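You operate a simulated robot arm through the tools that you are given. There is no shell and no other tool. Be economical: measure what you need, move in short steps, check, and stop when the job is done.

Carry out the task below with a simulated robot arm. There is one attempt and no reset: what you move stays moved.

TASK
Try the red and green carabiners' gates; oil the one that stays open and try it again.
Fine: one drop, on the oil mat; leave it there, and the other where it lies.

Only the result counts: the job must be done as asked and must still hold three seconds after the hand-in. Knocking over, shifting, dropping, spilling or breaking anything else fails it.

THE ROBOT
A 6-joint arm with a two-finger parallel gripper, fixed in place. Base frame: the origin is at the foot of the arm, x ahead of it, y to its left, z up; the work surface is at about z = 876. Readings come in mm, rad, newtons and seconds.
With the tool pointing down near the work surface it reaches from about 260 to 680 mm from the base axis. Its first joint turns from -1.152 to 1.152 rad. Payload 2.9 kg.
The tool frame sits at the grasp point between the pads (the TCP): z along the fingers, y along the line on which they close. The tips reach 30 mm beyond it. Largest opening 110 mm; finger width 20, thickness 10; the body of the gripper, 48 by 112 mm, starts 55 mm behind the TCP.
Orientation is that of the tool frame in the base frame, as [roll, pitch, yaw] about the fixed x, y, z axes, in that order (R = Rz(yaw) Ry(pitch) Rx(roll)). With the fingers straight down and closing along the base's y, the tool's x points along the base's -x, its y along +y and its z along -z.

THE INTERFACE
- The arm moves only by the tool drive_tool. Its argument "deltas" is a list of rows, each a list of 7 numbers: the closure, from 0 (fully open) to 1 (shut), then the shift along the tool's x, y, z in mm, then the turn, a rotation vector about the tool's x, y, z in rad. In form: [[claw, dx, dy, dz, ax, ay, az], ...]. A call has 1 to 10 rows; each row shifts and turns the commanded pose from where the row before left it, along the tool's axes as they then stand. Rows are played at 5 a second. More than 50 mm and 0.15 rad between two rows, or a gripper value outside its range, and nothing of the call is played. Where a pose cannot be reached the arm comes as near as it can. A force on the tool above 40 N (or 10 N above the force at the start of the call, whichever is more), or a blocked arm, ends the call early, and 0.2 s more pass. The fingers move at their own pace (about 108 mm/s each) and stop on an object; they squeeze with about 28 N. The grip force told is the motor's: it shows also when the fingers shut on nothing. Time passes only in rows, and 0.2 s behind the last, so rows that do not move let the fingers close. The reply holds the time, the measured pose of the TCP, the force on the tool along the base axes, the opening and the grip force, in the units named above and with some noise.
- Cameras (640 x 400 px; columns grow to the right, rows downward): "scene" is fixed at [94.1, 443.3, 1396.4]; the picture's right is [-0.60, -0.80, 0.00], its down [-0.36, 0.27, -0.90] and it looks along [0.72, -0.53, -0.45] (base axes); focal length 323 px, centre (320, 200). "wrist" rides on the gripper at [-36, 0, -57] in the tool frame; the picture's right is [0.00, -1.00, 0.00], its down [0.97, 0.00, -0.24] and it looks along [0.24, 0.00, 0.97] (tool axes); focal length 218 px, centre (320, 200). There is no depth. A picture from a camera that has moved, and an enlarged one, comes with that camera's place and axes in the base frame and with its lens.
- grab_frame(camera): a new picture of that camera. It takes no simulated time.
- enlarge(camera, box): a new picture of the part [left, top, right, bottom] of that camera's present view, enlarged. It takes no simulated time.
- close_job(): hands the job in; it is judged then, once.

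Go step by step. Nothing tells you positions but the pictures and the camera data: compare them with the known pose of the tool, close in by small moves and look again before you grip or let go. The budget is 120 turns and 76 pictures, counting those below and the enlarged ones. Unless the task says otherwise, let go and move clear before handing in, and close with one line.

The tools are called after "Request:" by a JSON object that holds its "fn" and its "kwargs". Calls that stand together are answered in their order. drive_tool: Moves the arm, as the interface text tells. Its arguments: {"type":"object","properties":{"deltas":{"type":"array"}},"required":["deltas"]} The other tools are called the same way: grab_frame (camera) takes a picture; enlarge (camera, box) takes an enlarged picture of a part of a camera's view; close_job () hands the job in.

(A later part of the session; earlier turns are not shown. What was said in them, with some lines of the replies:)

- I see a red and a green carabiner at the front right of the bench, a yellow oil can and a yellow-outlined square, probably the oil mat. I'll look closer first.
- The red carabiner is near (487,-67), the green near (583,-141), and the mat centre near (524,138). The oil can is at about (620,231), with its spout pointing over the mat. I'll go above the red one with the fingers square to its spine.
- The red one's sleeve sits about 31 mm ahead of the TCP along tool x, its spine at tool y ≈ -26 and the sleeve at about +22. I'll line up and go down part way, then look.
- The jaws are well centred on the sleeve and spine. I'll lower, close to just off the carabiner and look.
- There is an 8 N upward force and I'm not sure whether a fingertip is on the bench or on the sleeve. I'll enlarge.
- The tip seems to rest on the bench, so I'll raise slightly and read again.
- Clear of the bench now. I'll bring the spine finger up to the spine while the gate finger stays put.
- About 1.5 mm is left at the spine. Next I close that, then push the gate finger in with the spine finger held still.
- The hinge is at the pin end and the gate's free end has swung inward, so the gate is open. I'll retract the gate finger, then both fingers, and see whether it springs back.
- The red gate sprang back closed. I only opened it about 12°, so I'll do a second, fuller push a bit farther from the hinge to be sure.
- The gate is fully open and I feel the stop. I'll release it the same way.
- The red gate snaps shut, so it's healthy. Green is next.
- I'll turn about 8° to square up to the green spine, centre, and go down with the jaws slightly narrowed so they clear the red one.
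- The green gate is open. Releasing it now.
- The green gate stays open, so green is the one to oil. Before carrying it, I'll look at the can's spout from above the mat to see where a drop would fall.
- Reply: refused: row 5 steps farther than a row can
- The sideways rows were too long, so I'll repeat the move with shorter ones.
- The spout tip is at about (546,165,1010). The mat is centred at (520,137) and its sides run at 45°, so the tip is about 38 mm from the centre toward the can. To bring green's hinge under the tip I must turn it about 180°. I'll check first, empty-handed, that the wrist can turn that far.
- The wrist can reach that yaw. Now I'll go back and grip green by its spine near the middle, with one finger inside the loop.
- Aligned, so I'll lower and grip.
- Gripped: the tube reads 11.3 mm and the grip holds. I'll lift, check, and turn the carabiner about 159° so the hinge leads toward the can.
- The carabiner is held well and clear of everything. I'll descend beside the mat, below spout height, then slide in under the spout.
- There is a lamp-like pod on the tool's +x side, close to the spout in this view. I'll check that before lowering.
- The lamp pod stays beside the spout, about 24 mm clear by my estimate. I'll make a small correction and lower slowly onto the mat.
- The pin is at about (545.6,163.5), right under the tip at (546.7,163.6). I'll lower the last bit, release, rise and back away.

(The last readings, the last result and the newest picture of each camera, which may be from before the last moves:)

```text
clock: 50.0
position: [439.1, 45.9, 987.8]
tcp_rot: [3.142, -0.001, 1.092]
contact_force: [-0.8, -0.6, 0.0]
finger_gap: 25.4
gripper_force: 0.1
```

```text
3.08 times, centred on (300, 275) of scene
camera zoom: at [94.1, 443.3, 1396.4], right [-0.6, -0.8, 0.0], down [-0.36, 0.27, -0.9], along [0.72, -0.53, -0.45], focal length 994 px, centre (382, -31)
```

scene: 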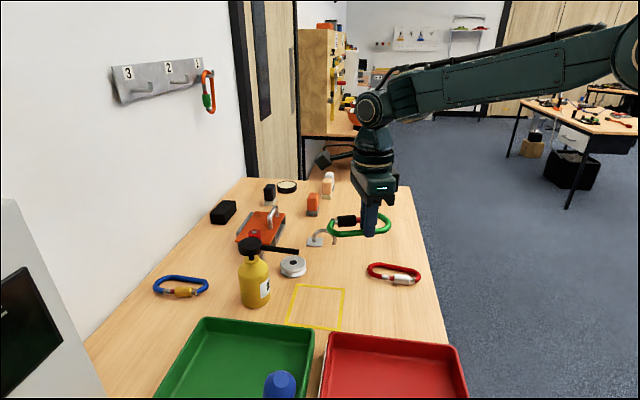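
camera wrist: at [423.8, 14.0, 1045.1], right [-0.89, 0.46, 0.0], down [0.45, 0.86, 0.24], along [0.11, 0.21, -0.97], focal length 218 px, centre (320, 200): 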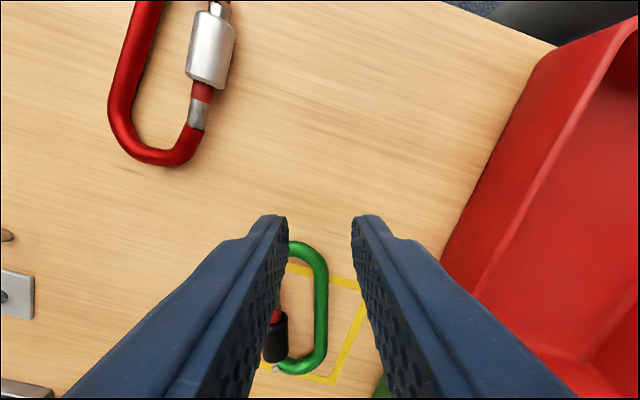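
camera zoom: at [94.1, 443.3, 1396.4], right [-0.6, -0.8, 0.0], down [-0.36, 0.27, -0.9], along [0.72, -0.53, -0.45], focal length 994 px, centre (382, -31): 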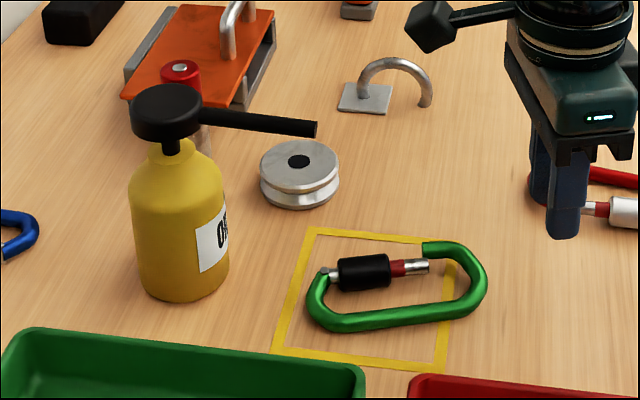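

The carabiner lies on the mat with its hinge under the spout. Now I'll go above the pump head with fingers shut.

Request:
{"fn": "drive_tool", "kwargs": {"deltas": [[0.77, 0, 0, -49, 0, 0, 0], [1, 0, 0, -49, 0, 0, 0], [1, 0, 0, -49, 0, 0, 0], [1, 41.3, 11.2, 0, 0, 0, 0], [1, 41.3, 11.2, 0, 0, 0, 0], [1, 41.3, 11.2, 0, 0, 0, 0], [1, 41.3, 11.2, 0, 0, 0, 0], [1, 41.3, 11.2, 0, 0, 0, 0], [1, 41.3, 11.2, 0, 0, 0, 0], [1, 0, 0, 0, 0, 0, 0]]}}

Request:
{"fn": "grab_frame", "kwargs": {"camera": "wrist"}}

Request:
{"fn": "grab_frame", "kwargs": {"camera": "scene"}}

```text
clock: 52.2
position: [586.4, 217.3, 1130.6]
tcp_rot: [3.14, 0.0, 1.092]
contact_force: [-0.6, -0.4, 0.4]
finger_gap: 0.0
gripper_force: 28.5
out of reach, approached as far as the arm can: row 9
```

```text
35 pictures are left
camera wrist: at [570.6, 185.1, 1188.0], right [-0.89, 0.46, 0.0], down [0.45, 0.86, 0.24], along [0.11, 0.21, -0.97], focal length 218 px, centre (320, 200)
```

wrist: 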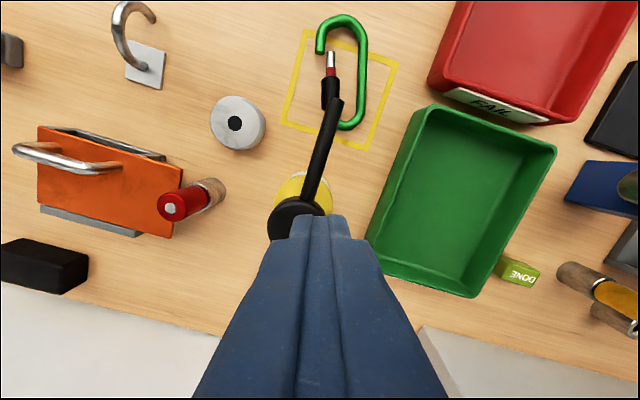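

```text
34 pictures are left
```

scene: 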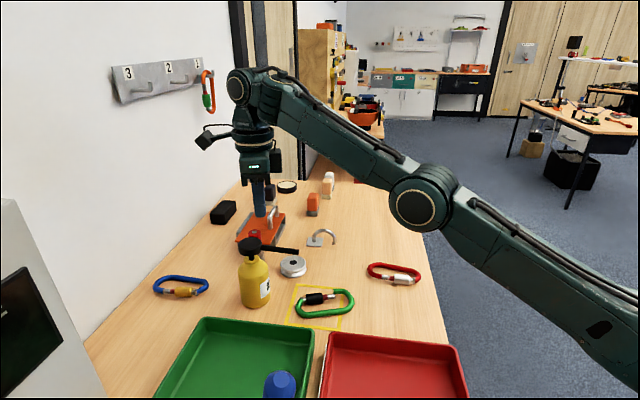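

The arm is at its reach limit at this height. The head is near (612,230), so I'll lower a little, which should extend the reach, and see where it settles.

Request:
{"fn": "drive_tool", "kwargs": {"deltas": [[1, 0, 0, 20, 0, 0, 0], [1, 0, 0, 20, 0, 0, 0], [1, 0, 0, 0, 0, 0, 0]]}}

Request:
{"fn": "grab_frame", "kwargs": {"camera": "wrist"}}

```text
clock: 53.0
position: [587.0, 217.2, 1090.6]
tcp_rot: [3.141, 0.0, 1.091]
contact_force: [-0.2, -0.1, -0.7]
finger_gap: 0.0
gripper_force: 27.7
```

```text
33 pictures are left
camera wrist: at [571.0, 185.7, 1148.1], right [-0.89, 0.46, 0.0], down [0.45, 0.86, 0.24], along [0.11, 0.21, -0.97], focal length 218 px, centre (320, 200)
```

wrist: 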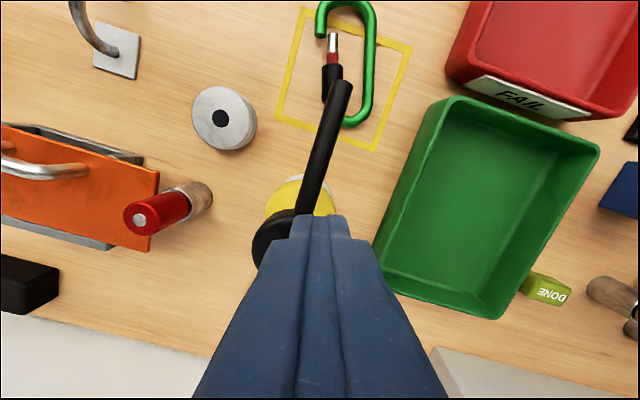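

Request:
{"fn": "drive_tool", "kwargs": {"deltas": [[1, 0, 0, 12, 0, 0, 0], [1, 12, 8.5, 0, 0, 0, 0], [1, 11.5, 8.5, 0, 0, 0, 0], [1, 0, 0, 0, 0, 0, 0]]}}

Request:
{"fn": "grab_frame", "kwargs": {"camera": "wrist"}}

Request:
{"fn": "enlarge", "kwargs": {"camera": "scene", "box": [200, 170, 320, 260]}}

```text
clock: 54.0
position: [606.0, 226.5, 1078.5]
tcp_rot: [3.141, -0.001, 1.092]
contact_force: [-0.7, -0.2, -0.5]
finger_gap: 0.0
gripper_force: 28.2
out of reach, approached as far as the arm can: row 3
```

```text
32 pictures are left
camera wrist: at [588.8, 194.4, 1136.1], right [-0.89, 0.46, 0.0], down [0.45, 0.86, 0.24], along [0.11, 0.21, -0.97], focal length 218 px, centre (320, 200)
```

wrist: 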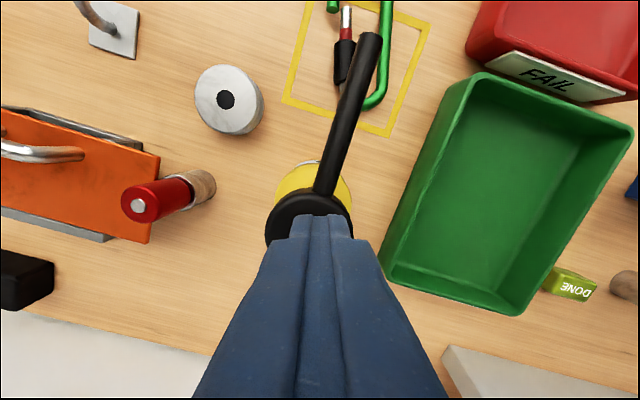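

```text
4.44 times, centred on (260, 215) of scene
camera zoom: at [94.1, 443.3, 1396.4], right [-0.6, -0.8, 0.0], down [-0.36, 0.27, -0.9], along [0.72, -0.53, -0.45], focal length 1435 px, centre (587, 133)
```

zoom: 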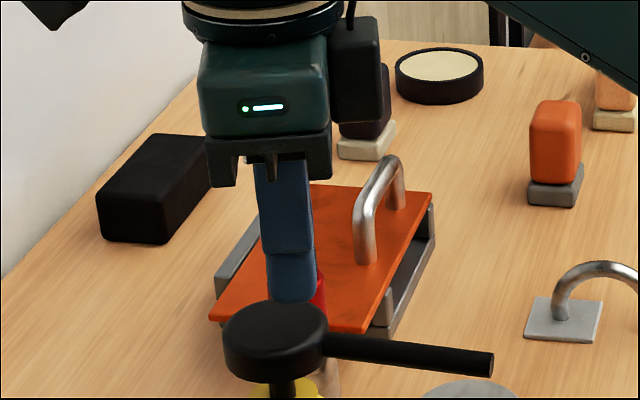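

Request:
{"fn": "drive_tool", "kwargs": {"deltas": [[1, 0, 0, 12, 0, 0, 0], [1, 4, 5, 0, 0, 0, 0], [1, 3, 0, 3, 0, 0, 0], [1, 0, 0, 0, 0, 0, 0]]}}

Request:
{"fn": "enlarge", "kwargs": {"camera": "scene", "box": [200, 190, 320, 280]}}

```text
clock: 55.0
position: [610.1, 229.7, 1062.5]
tcp_rot: [-3.141, 0.0, 1.094]
contact_force: [-0.3, -0.2, -0.6]
finger_gap: 0.1
gripper_force: 28.1
out of reach, approached as far as the arm can: row 2
```

```text
4.44 times, centred on (260, 235) of scene
camera zoom: at [94.1, 443.3, 1396.4], right [-0.6, -0.8, 0.0], down [-0.36, 0.27, -0.9], along [0.72, -0.53, -0.45], focal length 1435 px, centre (587, 44)
```

zoom: 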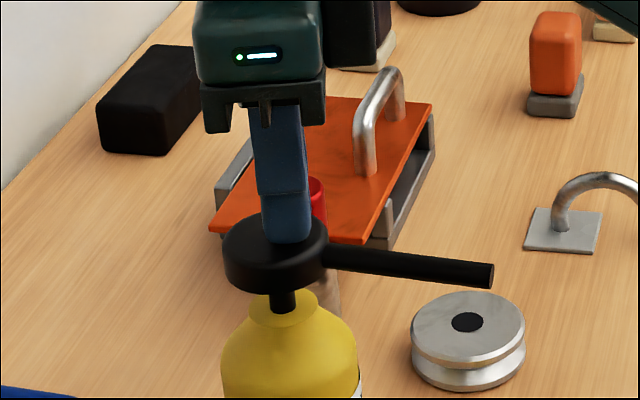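

Fingertips are just above the middle of the pump head. I'll press slowly and watch the force.

Request:
{"fn": "drive_tool", "kwargs": {"deltas": [[1, 0, 0, 3, 0, 0, 0], [1, 0, 0, 3, 0, 0, 0], [1, 0, 0, 2, 0, 0, 0], [1, 0, 0, 0, 0, 0, 0]]}}

Request:
{"fn": "enlarge", "kwargs": {"camera": "scene", "box": [220, 230, 340, 320]}}

```text
clock: 56.0
position: [610.3, 227.8, 1053.1]
tcp_rot: [3.14, 0.0, 1.093]
contact_force: [-0.3, 1.0, 1.4]
finger_gap: 0.0
gripper_force: 27.9
```

```text
4.44 times, centred on (280, 275) of scene
camera zoom: at [94.0, 443.3, 1396.4], right [-0.6, -0.8, 0.0], down [-0.36, 0.27, -0.9], along [0.72, -0.53, -0.45], focal length 1435 px, centre (498, -133)
```

zoom: 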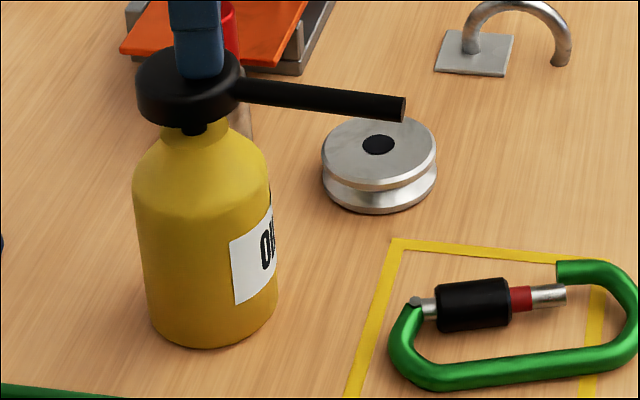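

Request:
{"fn": "drive_tool", "kwargs": {"deltas": [[1, 0, 0, 2, 0, 0, 0], [1, 0, 0, 1.5, 0, 0, 0], [1, 0, 0, 0, 0, 0, 0]]}}

Request:
{"fn": "enlarge", "kwargs": {"camera": "scene", "box": [220, 230, 340, 320]}}

```text
clock: 56.8
position: [610.1, 229.0, 1050.0]
tcp_rot: [-3.141, 0.001, 1.092]
contact_force: [-1.3, -0.2, 2.3]
finger_gap: 0.1
gripper_force: 27.9
```

```text
4.44 times, centred on (280, 275) of scene
camera zoom: at [94.0, 443.3, 1396.4], right [-0.6, -0.8, 0.0], down [-0.36, 0.27, -0.9], along [0.72, -0.53, -0.45], focal length 1435 px, centre (498, -133)
```

zoom: 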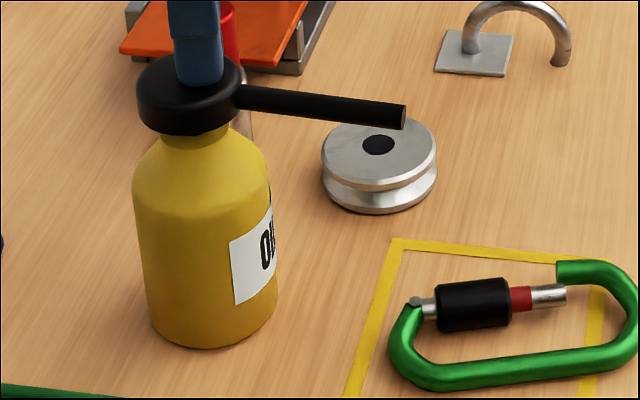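

The head is going down, with no drop yet. I'll press a bit further.

Request:
{"fn": "drive_tool", "kwargs": {"deltas": [[1, 0, 0, 1.5, 0, 0, 0], [1, 0, 0, 1.5, 0, 0, 0], [1, 0, 0, 0, 0, 0, 0]]}}

Request:
{"fn": "enlarge", "kwargs": {"camera": "scene", "box": [220, 230, 340, 320]}}

```text
clock: 57.6
position: [610.3, 229.7, 1047.3]
tcp_rot: [3.141, 0.0, 1.092]
contact_force: [1.5, -0.6, 3.5]
finger_gap: 0.0
gripper_force: 27.8
```

```text
4.44 times, centred on (280, 275) of scene
camera zoom: at [94.1, 443.3, 1396.4], right [-0.6, -0.8, 0.0], down [-0.36, 0.27, -0.9], along [0.72, -0.53, -0.45], focal length 1435 px, centre (498, -133)
```

zoom: 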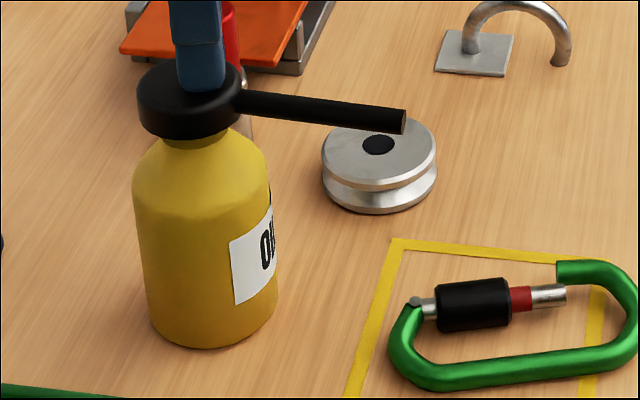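

Request:
{"fn": "drive_tool", "kwargs": {"deltas": [[1, 0, 0, 1.5, 0, 0, 0], [1, 0, 0, 1.5, 0, 0, 0], [1, 0, 0, 0, 0, 0, 0]]}}

Request:
{"fn": "enlarge", "kwargs": {"camera": "scene", "box": [220, 230, 340, 320]}}

```text
clock: 58.4
position: [609.2, 229.2, 1045.2]
tcp_rot: [3.141, 0.0, 1.094]
contact_force: [-1.5, 0.1, 3.3]
finger_gap: 0.4
gripper_force: 28.3
```

```text
4.44 times, centred on (280, 275) of scene
camera zoom: at [94.0, 443.3, 1396.4], right [-0.6, -0.8, 0.0], down [-0.36, 0.27, -0.9], along [0.72, -0.53, -0.45], focal length 1435 px, centre (498, -133)
```

zoom: 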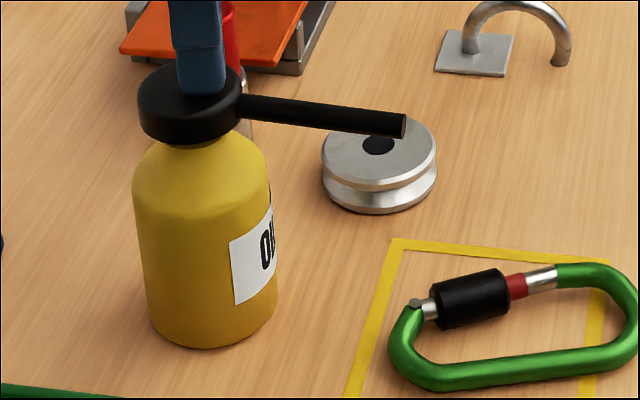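

The gate has sprung shut, so the drop has landed and worked. I'll lift straight off the pump without pressing again.

Request:
{"fn": "drive_tool", "kwargs": {"deltas": [[1, 0, 0, -5, 0, 0, 0], [1, 0, 0, -15, 0, 0, 0], [1, 0, 0, -40, 0, 0, 0], [1, -30, 0, -30, 0, 0, 0], [1, -45, -10, 0, 0, 0, 0], [1, -45, -10, 0, 0, 0, 0], [1, -45, -10, 0, 0, 0, 0], [1, -45, -10, 0, 0, 0, 0], [1, 0, 0, 0, 0, 0, 0]]}}

Request:
{"fn": "grab_frame", "kwargs": {"camera": "wrist"}}

Request:
{"fn": "enlarge", "kwargs": {"camera": "scene", "box": [220, 220, 380, 340]}}

```text
clock: 60.4
position: [466.8, 54.4, 1131.9]
tcp_rot: [-3.141, 0.0, 1.094]
contact_force: [-0.8, 0.5, 0.7]
finger_gap: 0.0
gripper_force: 27.6
out of reach, approached as far as the arm can: row 3
```

```text
25 pictures are left
camera wrist: at [450.0, 21.8, 1188.3], right [-0.89, 0.46, 0.0], down [0.45, 0.86, 0.24], along [0.11, 0.21, -0.97], focal length 218 px, centre (320, 200)
```

wrist: 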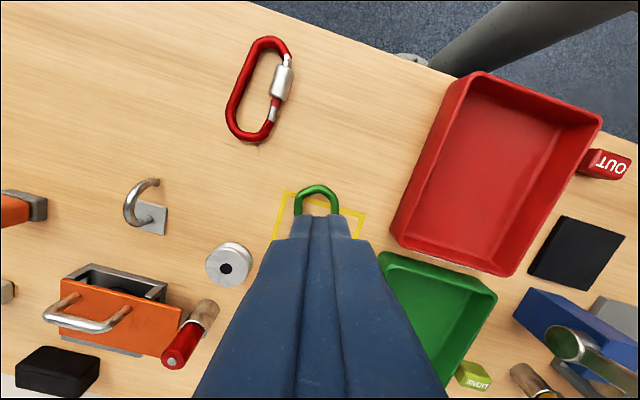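

```text
3.33 times, centred on (300, 280) of scene
camera zoom: at [94.1, 443.3, 1396.4], right [-0.6, -0.8, 0.0], down [-0.36, 0.27, -0.9], along [0.72, -0.53, -0.45], focal length 1076 px, centre (387, -67)
```

zoom: 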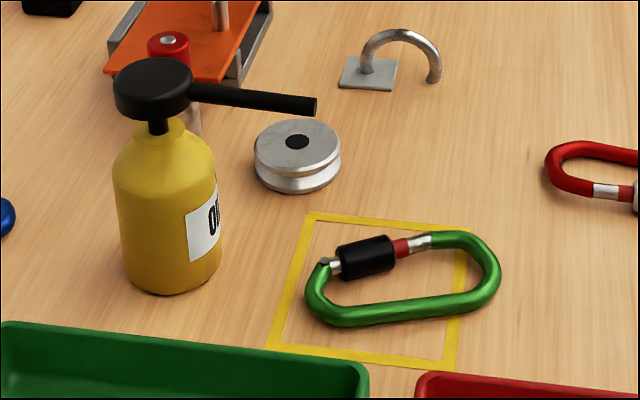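

One drop has been given and the pump head is back up. Now I'll line up to try green's gate again, with the tool turned a little so its lamp pod stays clear of the spout.

Request:
{"fn": "drive_tool", "kwargs": {"deltas": [[0.2, 0, 0, 0, 0, 0, -0.125], [0.2, 0, 0, 0, 0, 0, -0.125], [0.2, 41.6, 14.2, 0, 0, 0, 0], [0.2, 41.6, 14.2, 0, 0, 0, 0], [0.2, 0, 0, 25, 0, 0, 0], [0.2, 0, 0, 0, 0, 0, 0]]}}

Request:
{"fn": "grab_frame", "kwargs": {"camera": "wrist"}}

```text
clock: 61.8
position: [512.1, 129.5, 1104.5]
tcp_rot: [3.141, 0.0, 1.342]
contact_force: [-0.8, 0.9, 0.4]
finger_gap: 87.9
gripper_force: 0.1
```

```text
23 pictures are left
camera wrist: at [504.9, 94.9, 1162.8], right [-0.97, 0.23, 0.0], down [0.22, 0.95, 0.24], along [0.06, 0.23, -0.97], focal length 218 px, centre (320, 200)
```

wrist: 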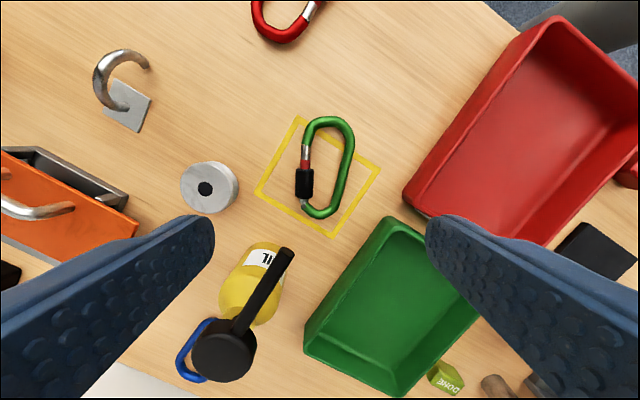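

Request:
{"fn": "drive_tool", "kwargs": {"deltas": [[0.2, 0, -7.5, 0, 0, 0, 0], [0.2, 0, 0, 40, 0, 0, 0], [0.2, 0, 0, 40, 0, 0, 0], [0.2, 0, 0, 40, 0, 0, 0], [0.2, 0, 0, 35, 0, 0, 0], [0.2, 0, 0, 0, 0, 0, 0]]}}

Request:
{"fn": "grab_frame", "kwargs": {"camera": "wrist"}}

Request:
{"fn": "enlarge", "kwargs": {"camera": "scene", "box": [220, 210, 380, 330]}}

```text
clock: 63.2
position: [504.5, 131.9, 949.7]
tcp_rot: [3.141, 0.001, 1.342]
contact_force: [-0.6, -0.6, 0.2]
finger_gap: 88.1
gripper_force: 0.1
```

```text
22 pictures are left
camera wrist: at [496.3, 95.5, 1007.6], right [-0.97, 0.23, 0.0], down [0.22, 0.95, 0.24], along [0.06, 0.23, -0.97], focal length 218 px, centre (320, 200)
```

wrist: 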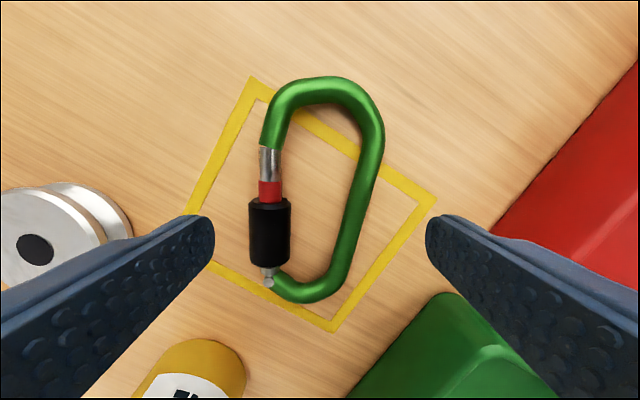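

```text
3.33 times, centred on (300, 270) of scene
camera zoom: at [94.1, 443.3, 1396.4], right [-0.6, -0.8, 0.0], down [-0.36, 0.27, -0.9], along [0.72, -0.53, -0.45], focal length 1076 px, centre (387, -33)
```

zoom: 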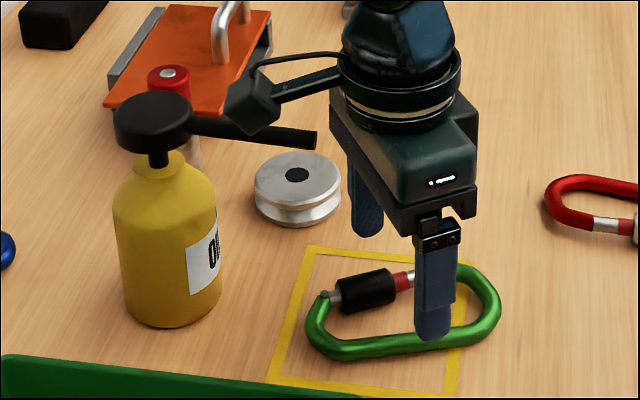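

Request:
{"fn": "drive_tool", "kwargs": {"deltas": [[0.2, 0, 6, 0, 0, 0, 0], [0.2, 0, 0, 15, 0, 0, 0], [0.2, 0, 0, 13, 0, 0, 0], [0.2, 0, 0, 6, 0, 0, 0], [0.29, 0, 0, 0, 0, 0, 0], [0.29, 0, 0, 0, 0, 0, 0]]}}

Request:
{"fn": "grab_frame", "kwargs": {"camera": "wrist"}}

Request:
{"fn": "enlarge", "kwargs": {"camera": "scene", "box": [220, 210, 380, 330]}}

```text
clock: 64.6
position: [512.1, 129.4, 916.7]
tcp_rot: [-3.14, -0.002, 1.342]
contact_force: [-0.5, 0.2, -0.4]
finger_gap: 78.0
gripper_force: 0.0
```

```text
20 pictures are left
camera wrist: at [503.6, 94.2, 974.2], right [-0.97, 0.23, 0.0], down [0.22, 0.95, 0.24], along [0.05, 0.23, -0.97], focal length 218 px, centre (320, 200)
```

wrist: 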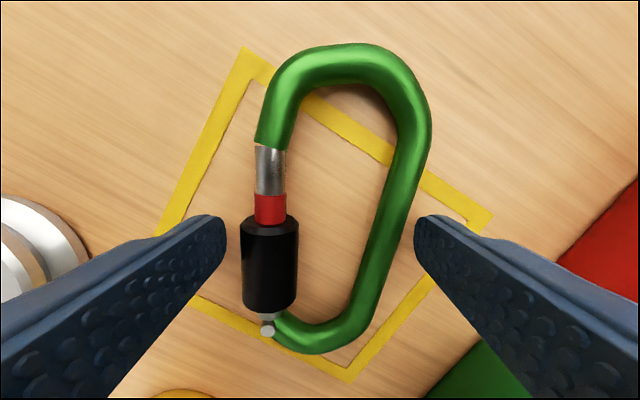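

```text
3.33 times, centred on (300, 270) of scene
camera zoom: at [94.1, 443.3, 1396.4], right [-0.6, -0.8, 0.0], down [-0.36, 0.27, -0.9], along [0.72, -0.53, -0.45], focal length 1076 px, centre (387, -33)
```

zoom: 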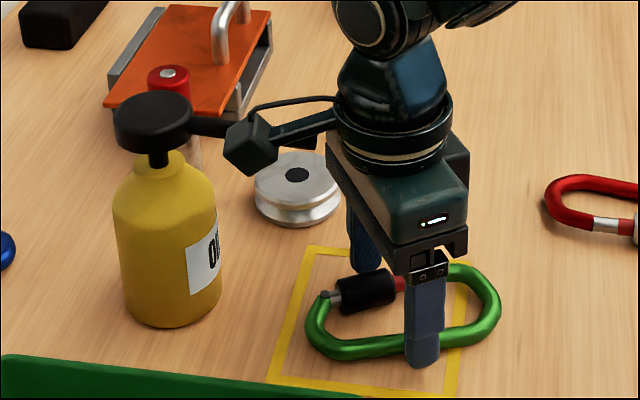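

All clear. I'll push the gate in with the spine finger held at the spine.

Request:
{"fn": "drive_tool", "kwargs": {"deltas": [[0.305, 0, 0, 0, 0, 0, 0], [0.325, 0, -1.1, 0, 0, 0, 0], [0.345, 0, -1.1, 0, 0, 0, 0], [0.365, 0, -1.1, 0, 0, 0, 0], [0.385, 0, -1.1, 0, 0, 0, 0], [0.405, 0, -1.1, 0, 0, 0, 0], [0.425, 0, -1.1, 0, 0, 0, 0], [0.445, 0, -1.1, 0, 0, 0, 0], [0.445, 0, 0, 0, 0, 0, 0]]}}

Request:
{"fn": "grab_frame", "kwargs": {"camera": "wrist"}}

```text
clock: 66.6
position: [504.8, 131.8, 915.8]
tcp_rot: [-3.141, -0.002, 1.343]
contact_force: [-0.7, 0.1, -1.1]
finger_gap: 60.8
gripper_force: 0.0
```

```text
18 pictures are left
camera wrist: at [496.3, 96.5, 973.5], right [-0.97, 0.23, 0.0], down [0.22, 0.95, 0.24], along [0.05, 0.23, -0.97], focal length 218 px, centre (320, 200)
```

wrist: 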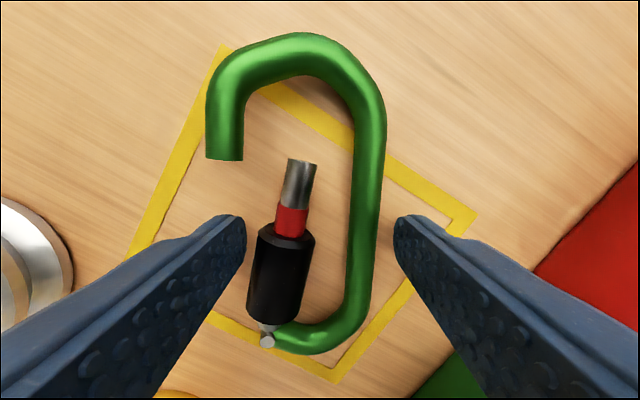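

The gate is wide open. Releasing to see whether it closes by itself.

Request:
{"fn": "drive_tool", "kwargs": {"deltas": [[0.425, 0, 1.1, 0, 0, 0, 0], [0.405, 0, 1.1, 0, 0, 0, 0], [0.385, 0, 1.1, 0, 0, 0, 0], [0.345, 0, 1.1, 0, 0, 0, 0], [0.3, 0, 1.1, 0, 0, 0, 0], [0.25, 0, 0, 0, 0, 0, 0], [0.2, 0, 0, 0, 0, 0, 0], [0.2, 0, 0, 0, 0, 0, 0]]}}

Request:
{"fn": "grab_frame", "kwargs": {"camera": "wrist"}}

```text
clock: 68.4
position: [509.5, 129.4, 916.0]
tcp_rot: [3.141, 0.0, 1.34]
contact_force: [0.2, -0.4, -0.4]
finger_gap: 87.9
gripper_force: 0.1
```

```text
17 pictures are left
camera wrist: at [501.4, 94.4, 973.8], right [-0.97, 0.23, 0.0], down [0.22, 0.95, 0.24], along [0.05, 0.23, -0.97], focal length 218 px, centre (320, 200)
```

wrist: 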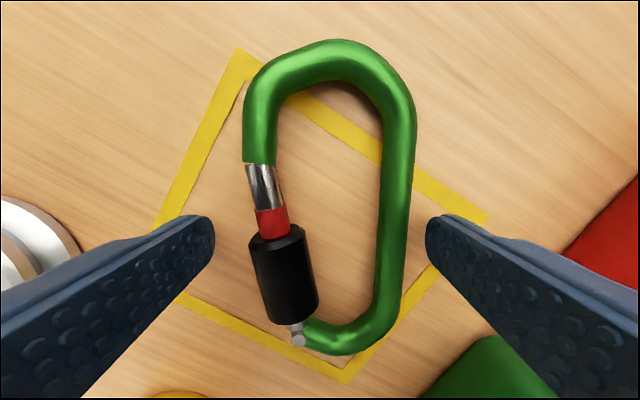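

The oiled gate now snaps shut on its own. I'll rise clear, back away and check the scene.

Request:
{"fn": "drive_tool", "kwargs": {"deltas": [[0.1, 0, 0, -20, 0, 0, 0], [0.1, 0, 0, -40, 0, 0, 0], [0.1, -20, 0, -40, 0, 0, 0], [0.1, -40, 0, -30, 0, 0, 0], [0.1, -45, 0, 0, 0, 0, 0], [0.1, -20, 0, -40, 0, 0, 0], [0.1, 0, 0, 0, 0, 0, 0]]}}

Request:
{"fn": "grab_frame", "kwargs": {"camera": "scene"}}

Request:
{"fn": "enlarge", "kwargs": {"camera": "scene", "box": [220, 210, 440, 340]}}

```text
clock: 70.0
position: [480.6, 7.4, 1086.1]
tcp_rot: [-3.142, 0.0, 1.341]
contact_force: [0.1, 0.3, -0.1]
finger_gap: 98.9
gripper_force: 0.0
```

```text
16 pictures are left
```

scene: 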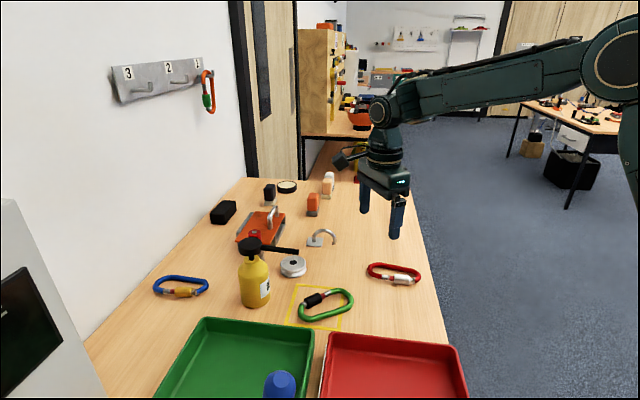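

```text
2.91 times, centred on (330, 275) of scene
camera zoom: at [94.1, 443.3, 1396.4], right [-0.6, -0.8, 0.0], down [-0.36, 0.27, -0.9], along [0.72, -0.53, -0.45], focal length 939 px, centre (291, -18)
```

zoom: 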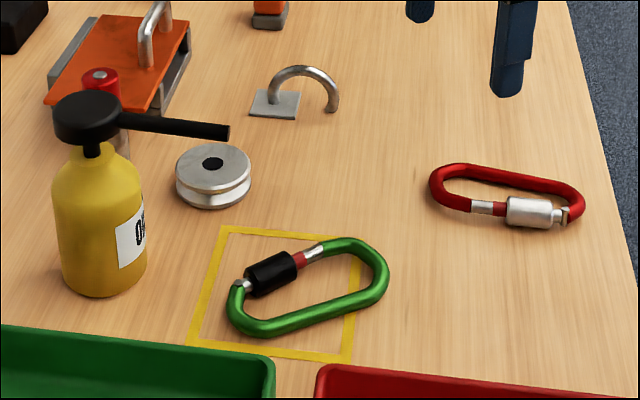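

Both gates are closed. Green is on the mat, overhanging one edge slightly, red is where it was, and nothing else has moved. Handing in.

Request:
{"fn": "close_job", "kwargs": {}}

```text
The job is handed in.
```

I tried both gates: red sprang shut and was left in place to within a few mm, while green stayed open, got one drop on the oil mat, and now shuts by itself; it's still on the mat, overhanging one edge slightly.
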